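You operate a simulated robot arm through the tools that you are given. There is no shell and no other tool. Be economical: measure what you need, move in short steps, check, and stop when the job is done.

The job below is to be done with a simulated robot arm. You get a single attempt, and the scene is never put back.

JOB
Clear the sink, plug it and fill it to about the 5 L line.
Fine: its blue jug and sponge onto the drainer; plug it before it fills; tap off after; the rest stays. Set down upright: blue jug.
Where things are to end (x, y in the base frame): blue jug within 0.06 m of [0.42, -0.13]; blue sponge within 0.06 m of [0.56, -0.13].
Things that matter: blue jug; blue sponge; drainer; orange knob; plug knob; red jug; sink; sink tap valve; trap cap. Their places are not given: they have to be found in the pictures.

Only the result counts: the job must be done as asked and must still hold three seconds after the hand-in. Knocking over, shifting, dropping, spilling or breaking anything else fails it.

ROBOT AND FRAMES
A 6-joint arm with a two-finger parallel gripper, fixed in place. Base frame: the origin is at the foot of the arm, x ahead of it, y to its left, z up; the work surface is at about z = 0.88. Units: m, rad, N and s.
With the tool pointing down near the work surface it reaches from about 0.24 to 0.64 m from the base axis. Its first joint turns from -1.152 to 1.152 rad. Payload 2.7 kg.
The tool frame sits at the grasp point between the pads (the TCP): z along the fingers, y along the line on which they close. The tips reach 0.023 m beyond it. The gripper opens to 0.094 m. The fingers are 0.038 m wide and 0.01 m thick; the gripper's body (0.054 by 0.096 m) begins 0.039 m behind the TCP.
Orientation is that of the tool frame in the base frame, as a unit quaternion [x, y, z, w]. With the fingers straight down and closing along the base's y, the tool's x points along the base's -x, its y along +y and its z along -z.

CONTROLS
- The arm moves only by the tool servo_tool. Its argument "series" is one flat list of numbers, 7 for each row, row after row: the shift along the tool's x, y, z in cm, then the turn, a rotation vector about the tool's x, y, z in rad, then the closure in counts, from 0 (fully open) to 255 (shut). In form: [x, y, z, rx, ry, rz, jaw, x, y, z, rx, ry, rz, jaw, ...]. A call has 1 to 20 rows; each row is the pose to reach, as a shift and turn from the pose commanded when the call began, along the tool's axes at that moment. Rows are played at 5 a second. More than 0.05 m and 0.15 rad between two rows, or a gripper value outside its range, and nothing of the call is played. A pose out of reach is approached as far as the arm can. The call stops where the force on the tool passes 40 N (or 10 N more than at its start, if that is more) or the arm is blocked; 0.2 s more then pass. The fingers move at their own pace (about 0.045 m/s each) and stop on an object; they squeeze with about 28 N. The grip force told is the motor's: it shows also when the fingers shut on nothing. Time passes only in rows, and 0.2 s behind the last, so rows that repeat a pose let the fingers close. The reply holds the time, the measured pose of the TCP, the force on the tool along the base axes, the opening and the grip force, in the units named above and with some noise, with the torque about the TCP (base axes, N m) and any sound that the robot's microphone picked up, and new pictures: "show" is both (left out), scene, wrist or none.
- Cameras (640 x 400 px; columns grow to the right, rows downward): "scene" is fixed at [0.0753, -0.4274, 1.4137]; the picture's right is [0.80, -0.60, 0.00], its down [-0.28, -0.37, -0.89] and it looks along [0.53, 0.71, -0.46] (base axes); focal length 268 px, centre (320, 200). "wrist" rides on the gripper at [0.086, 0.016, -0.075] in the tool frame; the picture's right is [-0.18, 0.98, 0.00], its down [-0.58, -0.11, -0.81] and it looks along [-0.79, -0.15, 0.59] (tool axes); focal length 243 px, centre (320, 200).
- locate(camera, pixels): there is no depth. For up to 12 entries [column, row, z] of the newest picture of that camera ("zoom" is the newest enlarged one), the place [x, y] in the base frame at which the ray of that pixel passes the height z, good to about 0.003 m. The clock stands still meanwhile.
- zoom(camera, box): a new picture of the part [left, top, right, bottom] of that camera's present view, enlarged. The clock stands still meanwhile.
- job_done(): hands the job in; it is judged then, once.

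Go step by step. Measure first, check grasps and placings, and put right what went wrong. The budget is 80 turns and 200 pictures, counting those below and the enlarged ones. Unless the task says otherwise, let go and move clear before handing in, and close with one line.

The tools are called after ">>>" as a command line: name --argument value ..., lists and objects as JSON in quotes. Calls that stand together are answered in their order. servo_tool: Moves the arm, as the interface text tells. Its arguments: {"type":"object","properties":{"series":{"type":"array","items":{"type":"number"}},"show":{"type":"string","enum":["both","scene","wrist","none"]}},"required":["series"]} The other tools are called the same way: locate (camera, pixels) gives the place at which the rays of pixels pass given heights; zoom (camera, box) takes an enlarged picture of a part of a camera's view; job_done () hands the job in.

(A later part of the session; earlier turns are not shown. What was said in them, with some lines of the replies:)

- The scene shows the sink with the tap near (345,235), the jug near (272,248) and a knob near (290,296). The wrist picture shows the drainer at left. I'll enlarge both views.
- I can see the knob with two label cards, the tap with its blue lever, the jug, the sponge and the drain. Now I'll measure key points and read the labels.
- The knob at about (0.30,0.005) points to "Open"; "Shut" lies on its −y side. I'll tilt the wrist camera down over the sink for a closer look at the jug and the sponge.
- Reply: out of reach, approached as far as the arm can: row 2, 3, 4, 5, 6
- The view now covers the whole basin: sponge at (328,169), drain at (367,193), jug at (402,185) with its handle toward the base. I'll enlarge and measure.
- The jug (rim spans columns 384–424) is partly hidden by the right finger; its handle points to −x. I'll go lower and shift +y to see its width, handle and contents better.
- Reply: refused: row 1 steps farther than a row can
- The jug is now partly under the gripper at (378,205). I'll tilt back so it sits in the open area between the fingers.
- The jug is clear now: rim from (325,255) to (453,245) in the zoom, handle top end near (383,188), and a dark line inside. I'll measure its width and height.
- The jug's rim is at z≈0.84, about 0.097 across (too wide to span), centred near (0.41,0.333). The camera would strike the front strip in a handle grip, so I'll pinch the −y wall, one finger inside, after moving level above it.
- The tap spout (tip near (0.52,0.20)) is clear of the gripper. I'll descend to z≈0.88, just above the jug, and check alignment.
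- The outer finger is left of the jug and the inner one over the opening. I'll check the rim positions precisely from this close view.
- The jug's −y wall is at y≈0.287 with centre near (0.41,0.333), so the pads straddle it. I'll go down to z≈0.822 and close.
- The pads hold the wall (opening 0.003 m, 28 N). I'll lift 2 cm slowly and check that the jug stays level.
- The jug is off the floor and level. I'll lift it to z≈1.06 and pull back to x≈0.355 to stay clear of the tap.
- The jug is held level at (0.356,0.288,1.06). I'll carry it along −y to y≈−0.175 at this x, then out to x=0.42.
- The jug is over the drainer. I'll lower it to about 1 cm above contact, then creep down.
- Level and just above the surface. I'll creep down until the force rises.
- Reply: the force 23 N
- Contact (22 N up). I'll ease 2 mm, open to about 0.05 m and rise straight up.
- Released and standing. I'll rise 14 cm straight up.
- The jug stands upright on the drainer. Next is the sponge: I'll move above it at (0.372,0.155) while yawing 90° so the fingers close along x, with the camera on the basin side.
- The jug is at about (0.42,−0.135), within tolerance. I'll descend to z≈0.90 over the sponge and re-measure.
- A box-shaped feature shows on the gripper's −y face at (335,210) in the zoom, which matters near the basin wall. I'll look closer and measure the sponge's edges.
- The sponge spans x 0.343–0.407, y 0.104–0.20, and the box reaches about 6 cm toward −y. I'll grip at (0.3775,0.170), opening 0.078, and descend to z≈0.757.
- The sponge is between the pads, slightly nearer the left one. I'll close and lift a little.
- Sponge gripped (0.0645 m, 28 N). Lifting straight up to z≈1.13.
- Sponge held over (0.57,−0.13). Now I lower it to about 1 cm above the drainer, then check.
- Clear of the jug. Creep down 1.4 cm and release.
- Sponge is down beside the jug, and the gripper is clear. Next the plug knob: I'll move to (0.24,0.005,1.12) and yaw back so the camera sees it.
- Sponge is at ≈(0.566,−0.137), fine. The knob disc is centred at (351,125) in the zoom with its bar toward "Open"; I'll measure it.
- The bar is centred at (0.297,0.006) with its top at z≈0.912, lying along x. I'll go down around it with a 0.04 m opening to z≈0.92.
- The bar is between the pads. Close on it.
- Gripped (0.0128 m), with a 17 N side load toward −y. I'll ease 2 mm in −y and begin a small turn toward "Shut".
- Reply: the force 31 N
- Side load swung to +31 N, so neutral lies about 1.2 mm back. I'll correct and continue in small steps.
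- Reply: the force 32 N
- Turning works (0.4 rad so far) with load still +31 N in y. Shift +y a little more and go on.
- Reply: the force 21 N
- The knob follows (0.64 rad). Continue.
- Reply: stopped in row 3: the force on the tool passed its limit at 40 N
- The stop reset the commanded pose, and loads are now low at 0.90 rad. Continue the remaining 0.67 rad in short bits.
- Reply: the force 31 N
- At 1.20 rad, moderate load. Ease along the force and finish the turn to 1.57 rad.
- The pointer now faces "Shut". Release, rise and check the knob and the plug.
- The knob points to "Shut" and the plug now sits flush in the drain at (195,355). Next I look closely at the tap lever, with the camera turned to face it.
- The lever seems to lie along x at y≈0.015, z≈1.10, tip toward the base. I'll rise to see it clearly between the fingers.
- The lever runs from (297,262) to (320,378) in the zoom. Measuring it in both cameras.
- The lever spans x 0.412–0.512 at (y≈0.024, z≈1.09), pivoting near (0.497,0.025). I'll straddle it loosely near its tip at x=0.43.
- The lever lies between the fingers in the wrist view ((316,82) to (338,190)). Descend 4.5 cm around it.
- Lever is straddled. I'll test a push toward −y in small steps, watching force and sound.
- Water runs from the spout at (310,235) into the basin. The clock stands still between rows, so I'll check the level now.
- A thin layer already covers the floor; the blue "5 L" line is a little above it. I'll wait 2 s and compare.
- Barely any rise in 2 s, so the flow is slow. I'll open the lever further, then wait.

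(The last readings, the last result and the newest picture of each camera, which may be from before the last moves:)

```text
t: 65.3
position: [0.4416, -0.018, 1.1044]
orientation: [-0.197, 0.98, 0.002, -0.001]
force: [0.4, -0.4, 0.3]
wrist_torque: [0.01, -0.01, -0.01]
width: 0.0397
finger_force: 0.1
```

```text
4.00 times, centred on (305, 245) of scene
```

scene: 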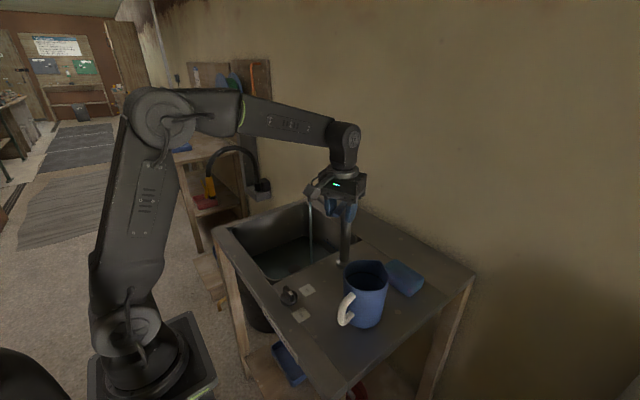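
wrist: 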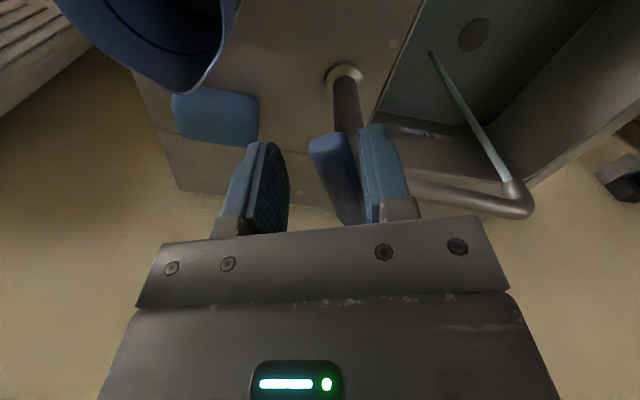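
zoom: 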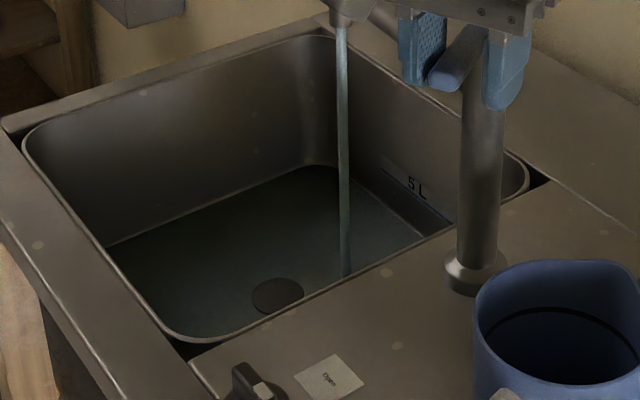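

The level is rising slowly (the drain's ring is covered). Wait 4 s more.

>>> servo_tool --series '[0, 0, 0, 0, 0, 0, 147, 0, 0, 0, 0, 0, 0, 147, 0, 0, 0, 0, 0, 0, 147, 0, 0, 0, 0, 0, 0, 147, 0, 0, 0, 0, 0, 0, 147, 0, 0, 0, 0, 0, 0, 147, 0, 0, 0, 0, 0, 0, 147, 0, 0, 0, 0, 0, 0, 147, 0, 0, 0, 0, 0, 0, 147, 0, 0, 0, 0, 0, 0, 147, 0, 0, 0, 0, 0, 0, 147, 0, 0, 0, 0, 0, 0, 147, 0, 0, 0, 0, 0, 0, 147, 0, 0, 0, 0, 0, 0, 147, 0, 0, 0, 0, 0, 0, 147, 0, 0, 0, 0, 0, 0, 147, 0, 0, 0, 0, 0, 0, 147, 0, 0, 0, 0, 0, 0, 147]' --show "none"

>>> zoom --camera "scene" --box '[235, 195, 375, 295]'

>>> zoom --camera "wrist" --box '[360, 20, 520, 140]'

```text
t: 69.1
position: [0.4397, -0.0187, 1.1037]
orientation: [-0.197, 0.98, 0.002, -0.002]
force: [0.1, -0.7, 0.3]
wrist_torque: [-0.01, 0.0, 0.01]
width: 0.0399
finger_force: 0.0
```

```text
4.00 times, centred on (305, 245) of scene
```

zoom: 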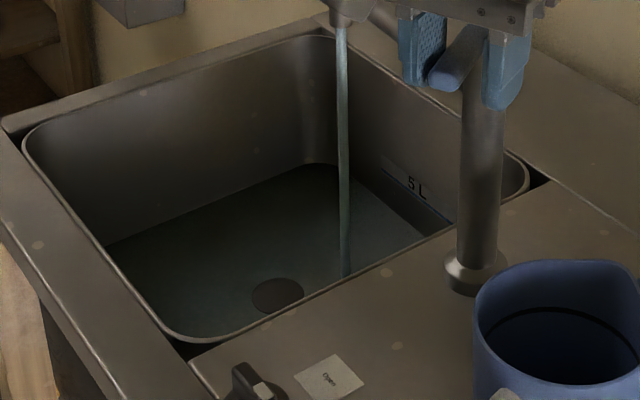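

```text
3.33 times, centred on (440, 80) of wrist
```

zoom: 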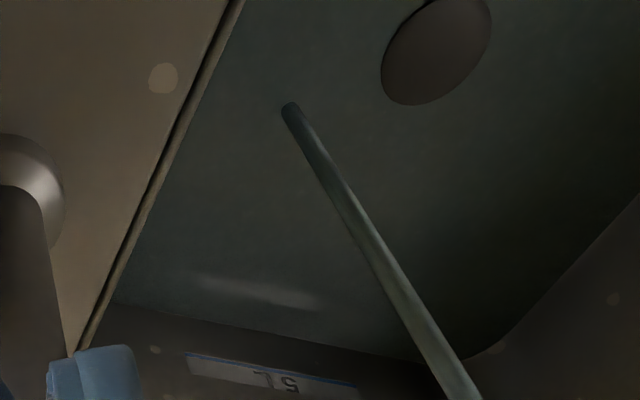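

The shoreline at the back corner rose slightly; the 5 L line is still about 3 cm above. I'll wait about 8 s.

>>> servo_tool --series '[0, 0, 0, 0, 0, 0, 147, 0, 0, 0, 0, 0, 0, 147, 0, 0, 0, 0, 0, 0, 147, 0, 0, 0, 0, 0, 0, 147, 0, 0, 0, 0, 0, 0, 147, 0, 0, 0, 0, 0, 0, 147, 0, 0, 0, 0, 0, 0, 147, 0, 0, 0, 0, 0, 0, 147, 0, 0, 0, 0, 0, 0, 147, 0, 0, 0, 0, 0, 0, 147, 0, 0, 0, 0, 0, 0, 147, 0, 0, 0, 0, 0, 0, 147, 0, 0, 0, 0, 0, 0, 147, 0, 0, 0, 0, 0, 0, 147, 0, 0, 0, 0, 0, 0, 147, 0, 0, 0, 0, 0, 0, 147, 0, 0, 0, 0, 0, 0, 147, 0, 0, 0, 0, 0, 0, 147, 0, 0, 0, 0, 0, 0, 147, 0, 0, 0, 0, 0, 0, 147]' --show "none"

>>> servo_tool --series '[0, 0, 0, 0, 0, 0, 147, 0, 0, 0, 0, 0, 0, 147, 0, 0, 0, 0, 0, 0, 147, 0, 0, 0, 0, 0, 0, 147, 0, 0, 0, 0, 0, 0, 147, 0, 0, 0, 0, 0, 0, 147, 0, 0, 0, 0, 0, 0, 147, 0, 0, 0, 0, 0, 0, 147, 0, 0, 0, 0, 0, 0, 147, 0, 0, 0, 0, 0, 0, 147, 0, 0, 0, 0, 0, 0, 147, 0, 0, 0, 0, 0, 0, 147, 0, 0, 0, 0, 0, 0, 147, 0, 0, 0, 0, 0, 0, 147, 0, 0, 0, 0, 0, 0, 147, 0, 0, 0, 0, 0, 0, 147, 0, 0, 0, 0, 0, 0, 147, 0, 0, 0, 0, 0, 0, 147, 0, 0, 0, 0, 0, 0, 147, 0, 0, 0, 0, 0, 0, 147]' --show "none"

>>> zoom --camera "scene" --box '[235, 195, 375, 295]'

>>> zoom --camera "wrist" --box '[360, 20, 520, 140]'

```text
t: 73.3
position: [0.4392, -0.0177, 1.1047]
orientation: [-0.196, 0.981, 0.002, 0.0]
force: [0.2, -0.5, 0.0]
wrist_torque: [0.0, -0.02, 0.0]
width: 0.0401
finger_force: 0.0
```

```text
t: 77.5
position: [0.4412, -0.019, 1.1043]
orientation: [-0.197, 0.98, 0.002, -0.001]
force: [0.6, -0.2, -0.2]
wrist_torque: [-0.01, 0.02, 0.02]
width: 0.0399
finger_force: 0.1
```

```text
4.00 times, centred on (305, 245) of scene
```

zoom: 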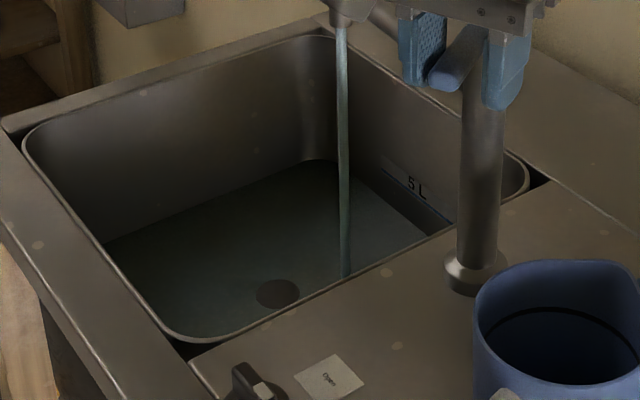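

```text
3.33 times, centred on (440, 80) of wrist
```

zoom: 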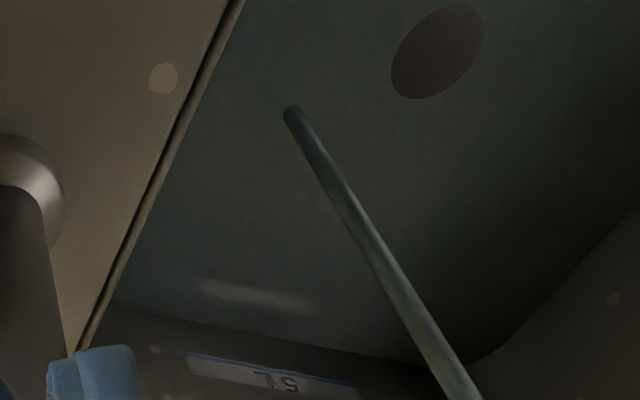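

Rising only ~0.5 mm/s; still about 2.4 cm to the line. I'll open the valve further, following the lever's arc, to speed it up.

>>> servo_tool --series '[-0.35, -0.7, 0, 0, 0, -0.12, 147, -0.75, -1.4, 0, 0, 0, -0.24, 147, -1.25, -2.05, 0, 0, 0, -0.36, 147, -1.8, -2.7, 0, 0, 0, -0.48, 147, -2.42, -3.25, 0, 0, 0, -0.6, 147, -2.42, -3.25, 0, 0, 0, -0.6, 147]'

>>> zoom --camera "scene" --box '[300, 220, 350, 260]'

```text
t: 78.9
position: [0.4739, -0.0396, 1.104]
orientation: [-0.479, 0.878, 0.0, -0.001]
force: [-0.8, 0.7, 0.1]
wrist_torque: [0.03, 0.05, 0.02]
width: 0.0403
finger_force: 0.5
```

scene: 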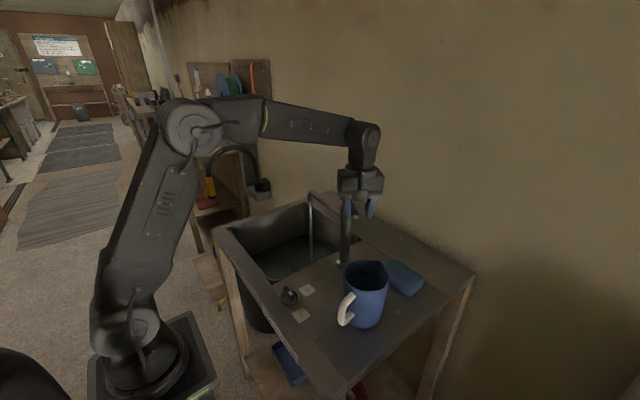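
wrist: 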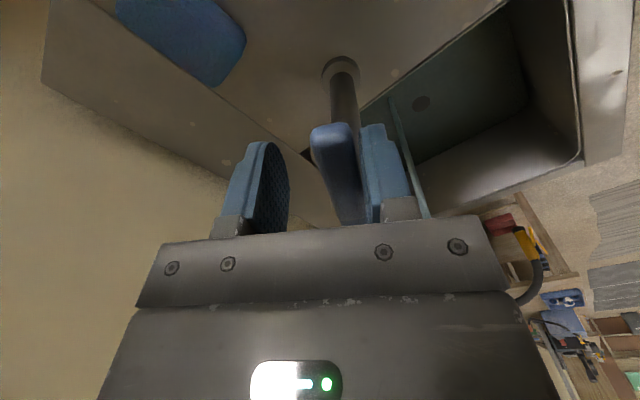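

```text
10.00 times, centred on (325, 240) of scene
```

zoom: 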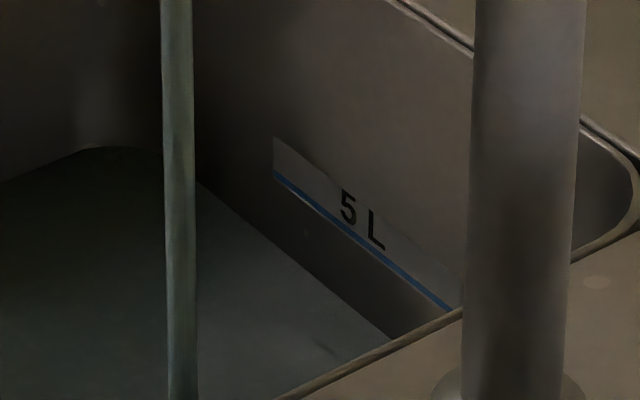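

At 10× zoom, at column 280, the line is at row 175 and the water edge at about row 248. Wait 8 s and measure again.

>>> servo_tool --series '[0, 0, 0, 0, 0, 0, 147, 0, 0, 0, 0, 0, 0, 147, 0, 0, 0, 0, 0, 0, 147, 0, 0, 0, 0, 0, 0, 147, 0, 0, 0, 0, 0, 0, 147, 0, 0, 0, 0, 0, 0, 147, 0, 0, 0, 0, 0, 0, 147, 0, 0, 0, 0, 0, 0, 147, 0, 0, 0, 0, 0, 0, 147, 0, 0, 0, 0, 0, 0, 147, 0, 0, 0, 0, 0, 0, 147, 0, 0, 0, 0, 0, 0, 147, 0, 0, 0, 0, 0, 0, 147, 0, 0, 0, 0, 0, 0, 147, 0, 0, 0, 0, 0, 0, 147, 0, 0, 0, 0, 0, 0, 147, 0, 0, 0, 0, 0, 0, 147, 0, 0, 0, 0, 0, 0, 147, 0, 0, 0, 0, 0, 0, 147, 0, 0, 0, 0, 0, 0, 147]' --show "none"

>>> servo_tool --series '[0, 0, 0, 0, 0, 0, 147, 0, 0, 0, 0, 0, 0, 147, 0, 0, 0, 0, 0, 0, 147, 0, 0, 0, 0, 0, 0, 147, 0, 0, 0, 0, 0, 0, 147, 0, 0, 0, 0, 0, 0, 147, 0, 0, 0, 0, 0, 0, 147, 0, 0, 0, 0, 0, 0, 147, 0, 0, 0, 0, 0, 0, 147, 0, 0, 0, 0, 0, 0, 147, 0, 0, 0, 0, 0, 0, 147, 0, 0, 0, 0, 0, 0, 147, 0, 0, 0, 0, 0, 0, 147, 0, 0, 0, 0, 0, 0, 147, 0, 0, 0, 0, 0, 0, 147, 0, 0, 0, 0, 0, 0, 147, 0, 0, 0, 0, 0, 0, 147, 0, 0, 0, 0, 0, 0, 147, 0, 0, 0, 0, 0, 0, 147, 0, 0, 0, 0, 0, 0, 147]' --show "none"

>>> zoom --camera "scene" --box '[300, 220, 350, 260]'

```text
t: 83.1
position: [0.4748, -0.039, 1.1043]
orientation: [-0.478, 0.879, 0.001, -0.001]
force: [-0.1, 0.0, 0.2]
wrist_torque: [0.03, 0.01, 0.05]
width: 0.04
finger_force: 0.2
```

```text
t: 87.3
position: [0.4751, -0.0383, 1.1052]
orientation: [-0.478, 0.878, 0.001, -0.001]
force: [0.8, -1.0, -1.1]
wrist_torque: [0.0, 0.03, -0.01]
width: 0.0394
finger_force: 0.0
```

```text
10.00 times, centred on (325, 240) of scene
```

zoom: 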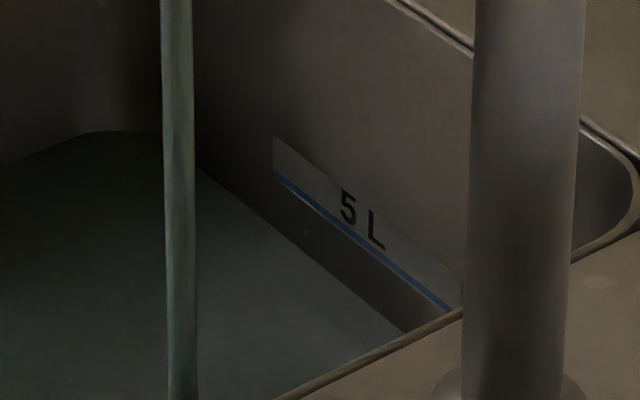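

Edge at column 280 moved from ~246 to ~233 in 8.4 s (1.55 px/s), with 58 px left: about 37 s. Wait about 21 s.

>>> servo_tool --series '[0, 0, 0, 0, 0, 0, 147, 0, 0, 0, 0, 0, 0, 147, 0, 0, 0, 0, 0, 0, 147, 0, 0, 0, 0, 0, 0, 147, 0, 0, 0, 0, 0, 0, 147, 0, 0, 0, 0, 0, 0, 147, 0, 0, 0, 0, 0, 0, 147, 0, 0, 0, 0, 0, 0, 147, 0, 0, 0, 0, 0, 0, 147, 0, 0, 0, 0, 0, 0, 147, 0, 0, 0, 0, 0, 0, 147, 0, 0, 0, 0, 0, 0, 147, 0, 0, 0, 0, 0, 0, 147, 0, 0, 0, 0, 0, 0, 147, 0, 0, 0, 0, 0, 0, 147, 0, 0, 0, 0, 0, 0, 147, 0, 0, 0, 0, 0, 0, 147, 0, 0, 0, 0, 0, 0, 147, 0, 0, 0, 0, 0, 0, 147, 0, 0, 0, 0, 0, 0, 147]' --show "none"

>>> servo_tool --series '[0, 0, 0, 0, 0, 0, 147, 0, 0, 0, 0, 0, 0, 147, 0, 0, 0, 0, 0, 0, 147, 0, 0, 0, 0, 0, 0, 147, 0, 0, 0, 0, 0, 0, 147, 0, 0, 0, 0, 0, 0, 147, 0, 0, 0, 0, 0, 0, 147, 0, 0, 0, 0, 0, 0, 147, 0, 0, 0, 0, 0, 0, 147, 0, 0, 0, 0, 0, 0, 147, 0, 0, 0, 0, 0, 0, 147, 0, 0, 0, 0, 0, 0, 147, 0, 0, 0, 0, 0, 0, 147, 0, 0, 0, 0, 0, 0, 147, 0, 0, 0, 0, 0, 0, 147, 0, 0, 0, 0, 0, 0, 147, 0, 0, 0, 0, 0, 0, 147, 0, 0, 0, 0, 0, 0, 147, 0, 0, 0, 0, 0, 0, 147, 0, 0, 0, 0, 0, 0, 147]' --show "none"

>>> servo_tool --series '[0, 0, 0, 0, 0, 0, 147, 0, 0, 0, 0, 0, 0, 147, 0, 0, 0, 0, 0, 0, 147, 0, 0, 0, 0, 0, 0, 147, 0, 0, 0, 0, 0, 0, 147, 0, 0, 0, 0, 0, 0, 147, 0, 0, 0, 0, 0, 0, 147, 0, 0, 0, 0, 0, 0, 147, 0, 0, 0, 0, 0, 0, 147, 0, 0, 0, 0, 0, 0, 147, 0, 0, 0, 0, 0, 0, 147, 0, 0, 0, 0, 0, 0, 147, 0, 0, 0, 0, 0, 0, 147, 0, 0, 0, 0, 0, 0, 147, 0, 0, 0, 0, 0, 0, 147, 0, 0, 0, 0, 0, 0, 147, 0, 0, 0, 0, 0, 0, 147, 0, 0, 0, 0, 0, 0, 147, 0, 0, 0, 0, 0, 0, 147, 0, 0, 0, 0, 0, 0, 147]' --show "none"

>>> servo_tool --series '[0, 0, 0, 0, 0, 0, 147, 0, 0, 0, 0, 0, 0, 147, 0, 0, 0, 0, 0, 0, 147, 0, 0, 0, 0, 0, 0, 147, 0, 0, 0, 0, 0, 0, 147, 0, 0, 0, 0, 0, 0, 147, 0, 0, 0, 0, 0, 0, 147, 0, 0, 0, 0, 0, 0, 147, 0, 0, 0, 0, 0, 0, 147, 0, 0, 0, 0, 0, 0, 147, 0, 0, 0, 0, 0, 0, 147, 0, 0, 0, 0, 0, 0, 147, 0, 0, 0, 0, 0, 0, 147, 0, 0, 0, 0, 0, 0, 147, 0, 0, 0, 0, 0, 0, 147, 0, 0, 0, 0, 0, 0, 147, 0, 0, 0, 0, 0, 0, 147, 0, 0, 0, 0, 0, 0, 147, 0, 0, 0, 0, 0, 0, 147, 0, 0, 0, 0, 0, 0, 147]' --show "none"

>>> servo_tool --series '[0, 0, 0, 0, 0, 0, 147, 0, 0, 0, 0, 0, 0, 147, 0, 0, 0, 0, 0, 0, 147, 0, 0, 0, 0, 0, 0, 147, 0, 0, 0, 0, 0, 0, 147, 0, 0, 0, 0, 0, 0, 147, 0, 0, 0, 0, 0, 0, 147, 0, 0, 0, 0, 0, 0, 147, 0, 0, 0, 0, 0, 0, 147, 0, 0, 0, 0, 0, 0, 147, 0, 0, 0, 0, 0, 0, 147, 0, 0, 0, 0, 0, 0, 147, 0, 0, 0, 0, 0, 0, 147, 0, 0, 0, 0, 0, 0, 147, 0, 0, 0, 0, 0, 0, 147, 0, 0, 0, 0, 0, 0, 147, 0, 0, 0, 0, 0, 0, 147, 0, 0, 0, 0, 0, 0, 147, 0, 0, 0, 0, 0, 0, 147, 0, 0, 0, 0, 0, 0, 147]' --show "none"

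>>> zoom --camera "scene" --box '[300, 220, 350, 260]'

```text
t: 91.5
position: [0.4759, -0.0395, 1.1042]
orientation: [-0.478, 0.878, 0.002, -0.001]
force: [0.6, -0.4, -0.3]
wrist_torque: [0.02, -0.02, 0.04]
width: 0.04
finger_force: 0.1
```

```text
t: 95.7
position: [0.4766, -0.0381, 1.105]
orientation: [-0.478, 0.879, 0.001, 0.0]
force: [0.2, -0.3, -0.8]
wrist_torque: [-0.04, 0.02, 0.0]
width: 0.0399
finger_force: 0.1
```

```text
t: 99.9
position: [0.475, -0.0383, 1.1039]
orientation: [-0.478, 0.878, 0.001, -0.001]
force: [0.4, 0.0, 0.4]
wrist_torque: [-0.01, 0.03, 0.02]
width: 0.0399
finger_force: 0.0
```

```text
t: 104.1
position: [0.4752, -0.0392, 1.105]
orientation: [-0.478, 0.879, 0.001, -0.001]
force: [0.6, -0.2, -0.8]
wrist_torque: [0.0, 0.0, 0.02]
width: 0.0399
finger_force: 0.1
```

```text
t: 108.3
position: [0.4751, -0.0388, 1.1047]
orientation: [-0.479, 0.878, 0.002, -0.001]
force: [0.1, -1.4, 0.3]
wrist_torque: [-0.02, -0.02, -0.02]
width: 0.0398
finger_force: 0.0
```

```text
10.00 times, centred on (325, 240) of scene
```

zoom: 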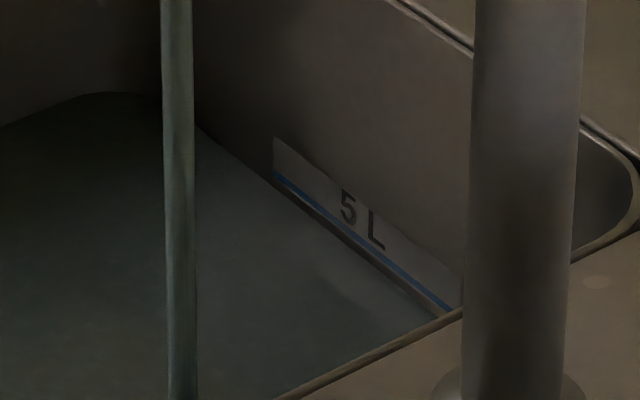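

Edge at column 280 is now ~190 versus the line's ~178, at ~2 px/s: about 6 s left. Wait 4 s, then check before closing.

>>> servo_tool --series '[0, 0, 0, 0, 0, 0, 147, 0, 0, 0, 0, 0, 0, 147, 0, 0, 0, 0, 0, 0, 147, 0, 0, 0, 0, 0, 0, 147, 0, 0, 0, 0, 0, 0, 147, 0, 0, 0, 0, 0, 0, 147, 0, 0, 0, 0, 0, 0, 147, 0, 0, 0, 0, 0, 0, 147, 0, 0, 0, 0, 0, 0, 147, 0, 0, 0, 0, 0, 0, 147, 0, 0, 0, 0, 0, 0, 147, 0, 0, 0, 0, 0, 0, 147, 0, 0, 0, 0, 0, 0, 147, 0, 0, 0, 0, 0, 0, 147, 0, 0, 0, 0, 0, 0, 147, 0, 0, 0, 0, 0, 0, 147, 0, 0, 0, 0, 0, 0, 147, 0, 0, 0, 0, 0, 0, 147]' --show "wrist"

>>> zoom --camera "scene" --box '[300, 220, 350, 260]'

```text
t: 112.1
position: [0.4761, -0.0383, 1.1035]
orientation: [-0.477, 0.879, 0.001, -0.001]
force: [0.4, 0.8, -0.1]
wrist_torque: [0.01, 0.01, -0.02]
width: 0.0401
finger_force: 0.1
```

wrist: 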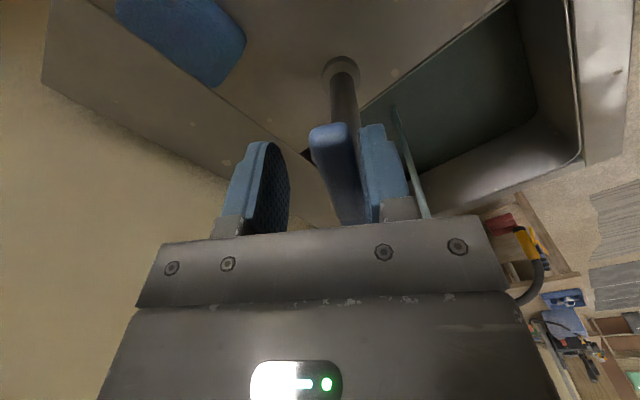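

```text
10.00 times, centred on (325, 240) of scene
```

zoom: 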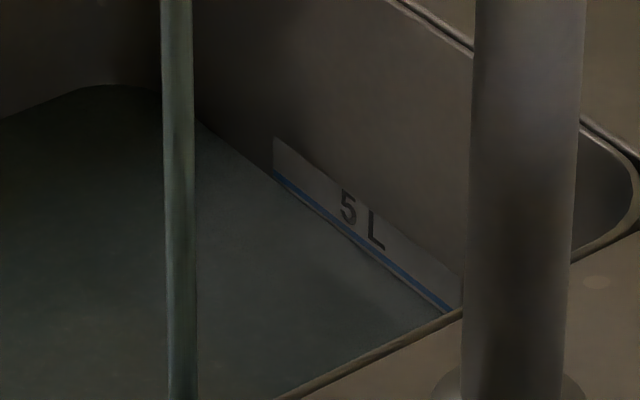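

The water edge has just reached the blue line (row ~180 at column 280). Close now, following the arc back and pressing gently past the closed position.

>>> servo_tool --series '[0.22, 1.98, 0, 0, 0, 0, 147, 0.12, 2.92, 0, 0, 0, 0.04, 147, -0.13, 3.83, 0, 0, 0, 0.18, 147, -0.51, 4.7, 0, 0, 0, 0.32, 147, -0.99, 5.52, 0, 0, 0, 0.46, 147, -1.58, 6.25, 0, 0, 0, 0.6, 147, -2.28, 6.9, 0, 0, 0, 0.74, 147, -3.05, 7.45, 0, 0, 0, 0.88, 147, -3.76, 7.83, 0, 0, 0, 1.0, 147, -4.1, 8.04, 0, 0, 0, 1.0, 147]'

>>> zoom --camera "scene" --box '[280, 170, 370, 270]'

```text
t: 114.3
position: [0.4305, 0.0379, 1.106]
orientation: [0.002, 1.0, 0.0, -0.002]
force: [-0.3, -10.8, -2.5]
wrist_torque: [-0.05, -0.13, 0.07]
width: 0.0447
finger_force: 5.5
```

scene: 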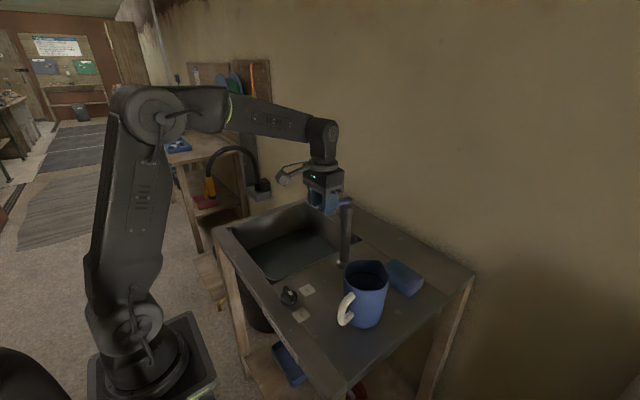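
wrist: 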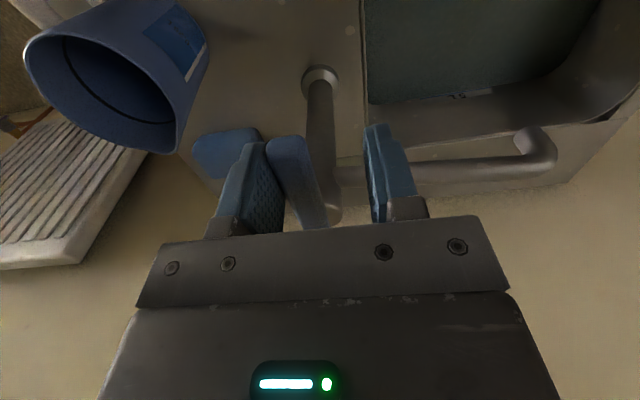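

```text
4.00 times, centred on (325, 220) of scene
```

zoom: 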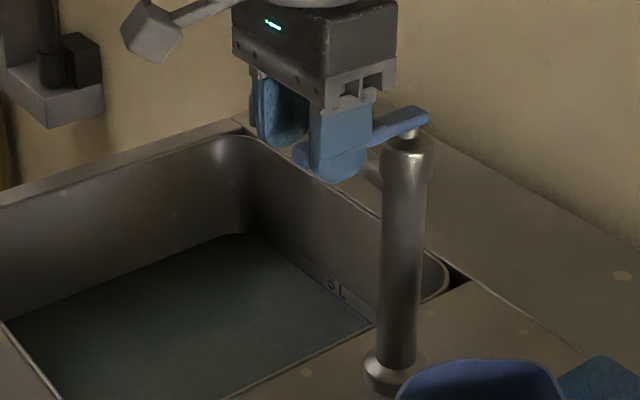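

The flow has stopped and the lever presses its stop (−11 N). Recentre, rise clear and check the level.

>>> servo_tool --series '[0, -0.7, 0, 0, 0, 0, 147, 0, -1.3, 0, 0, 0, 0, 147, 0, -1.3, -3, 0, 0, 0, 147, 0, -1.3, -7, 0, 0, 0, 147, 0, -1.3, -11, 0, 0, 0, 147, 2, -1.3, -14, 0, 0, 0, 147, 6, -1.3, -14, 0, 0, 0, 147, 10, -1.3, -14, 0, 0, 0, 147, 14, -1.3, -14, 0, 0, 0, 147, 14, -1.3, -14, 0, 0, 0, 147]'

>>> zoom --camera "scene" --box '[300, 220, 350, 260]'

>>> zoom --camera "scene" --box '[230, 180, 440, 330]'

>>> zoom --camera "scene" --box '[250, 310, 390, 400]'

```text
t: 116.5
position: [0.2913, 0.0266, 1.2453]
orientation: [0.002, 1.0, 0.001, -0.001]
force: [-0.8, -0.2, -0.6]
wrist_torque: [-0.01, 0.02, 0.03]
width: 0.0397
finger_force: 0.1
```

scene: 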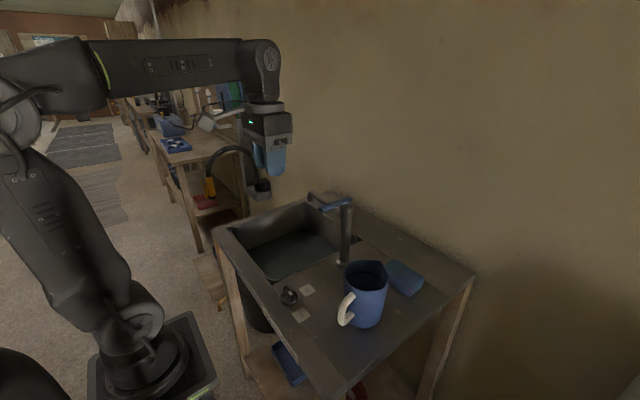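
wrist: 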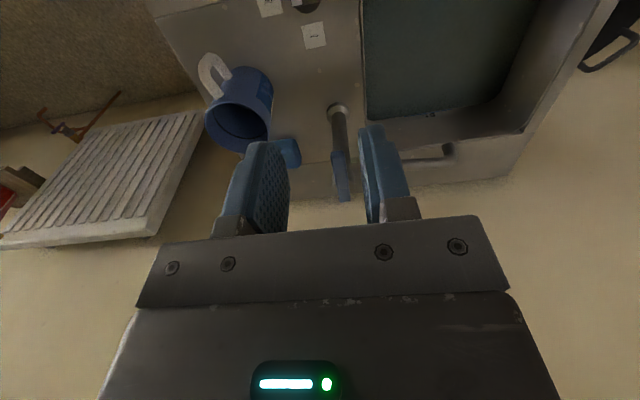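

```text
10.00 times, centred on (325, 240) of scene
```

zoom: 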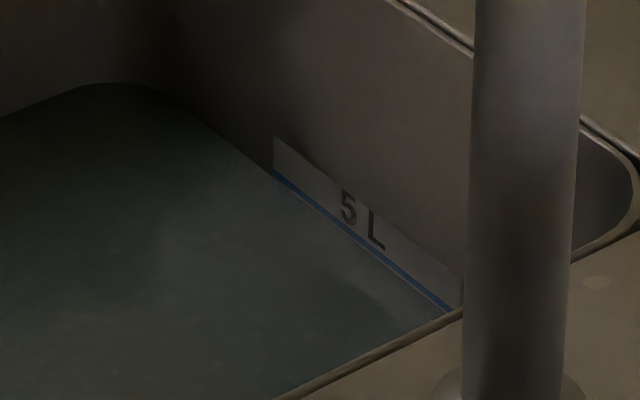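

```text
2.67 times, centred on (335, 255) of scene
```

zoom: 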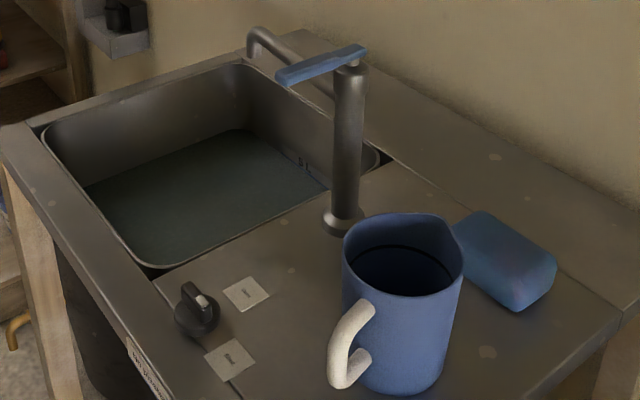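

```text
4.44 times, centred on (320, 355) of scene
```

zoom: 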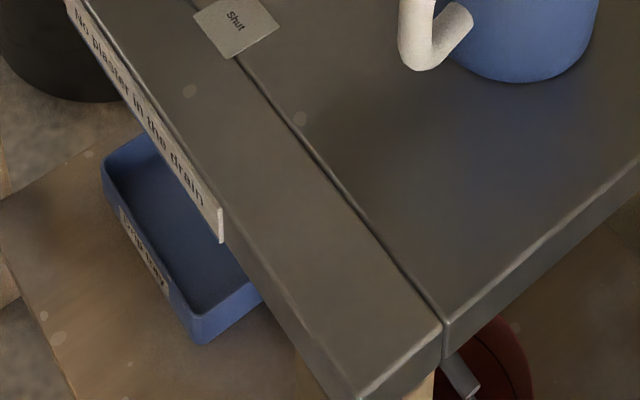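

The level sits on the 5 L line, no flow, drip tray dry, knob at "Shut". One short wait to confirm that it holds.

>>> servo_tool --series '[0, 0, 0, 0, 0, 0, 147, 0, 0, 0, 0, 0, 0, 147, 0, 0, 0, 0, 0, 0, 147, 0, 0, 0, 0, 0, 0, 147, 0, 0, 0, 0, 0, 0, 147, 0, 0, 0, 0, 0, 0, 147, 0, 0, 0, 0, 0, 0, 147, 0, 0, 0, 0, 0, 0, 147, 0, 0, 0, 0, 0, 0, 147, 0, 0, 0, 0, 0, 0, 147, 0, 0, 0, 0, 0, 0, 147, 0, 0, 0, 0, 0, 0, 147, 0, 0, 0, 0, 0, 0, 147, 0, 0, 0, 0, 0, 0, 147, 0, 0, 0, 0, 0, 0, 147]' --show "none"

>>> zoom --camera "scene" --box '[300, 220, 350, 260]'

>>> zoom --camera "wrist" --box '[240, 0, 480, 150]'

```text
t: 119.7
position: [0.2901, 0.0272, 1.245]
orientation: [0.001, 1.0, 0.0, -0.001]
force: [-0.5, -0.2, 1.1]
wrist_torque: [0.02, -0.01, 0.02]
width: 0.0399
finger_force: 0.0
```

```text
10.00 times, centred on (325, 240) of scene
```

zoom: 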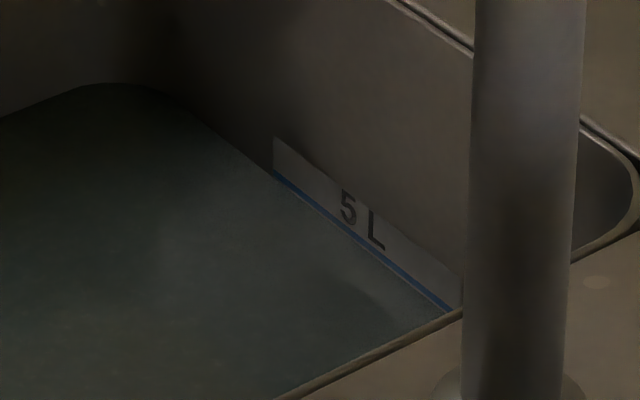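

```text
2.67 times, centred on (360, 75) of wrist
```

zoom: 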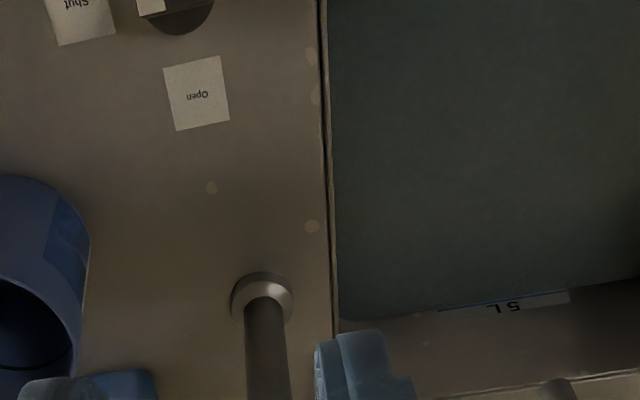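

The water edge stays on the blue line, nothing flows, and the arm is clear. Handing in.

>>> job_done

```text
The job is handed in.
```

The job is done and handed in: the blue jug stands upright on the drainer at about (0.42, −0.135), with the sponge beside it at about (0.566, −0.137). The plug is shut, the water holds at the 5 L line, and the tap is off.
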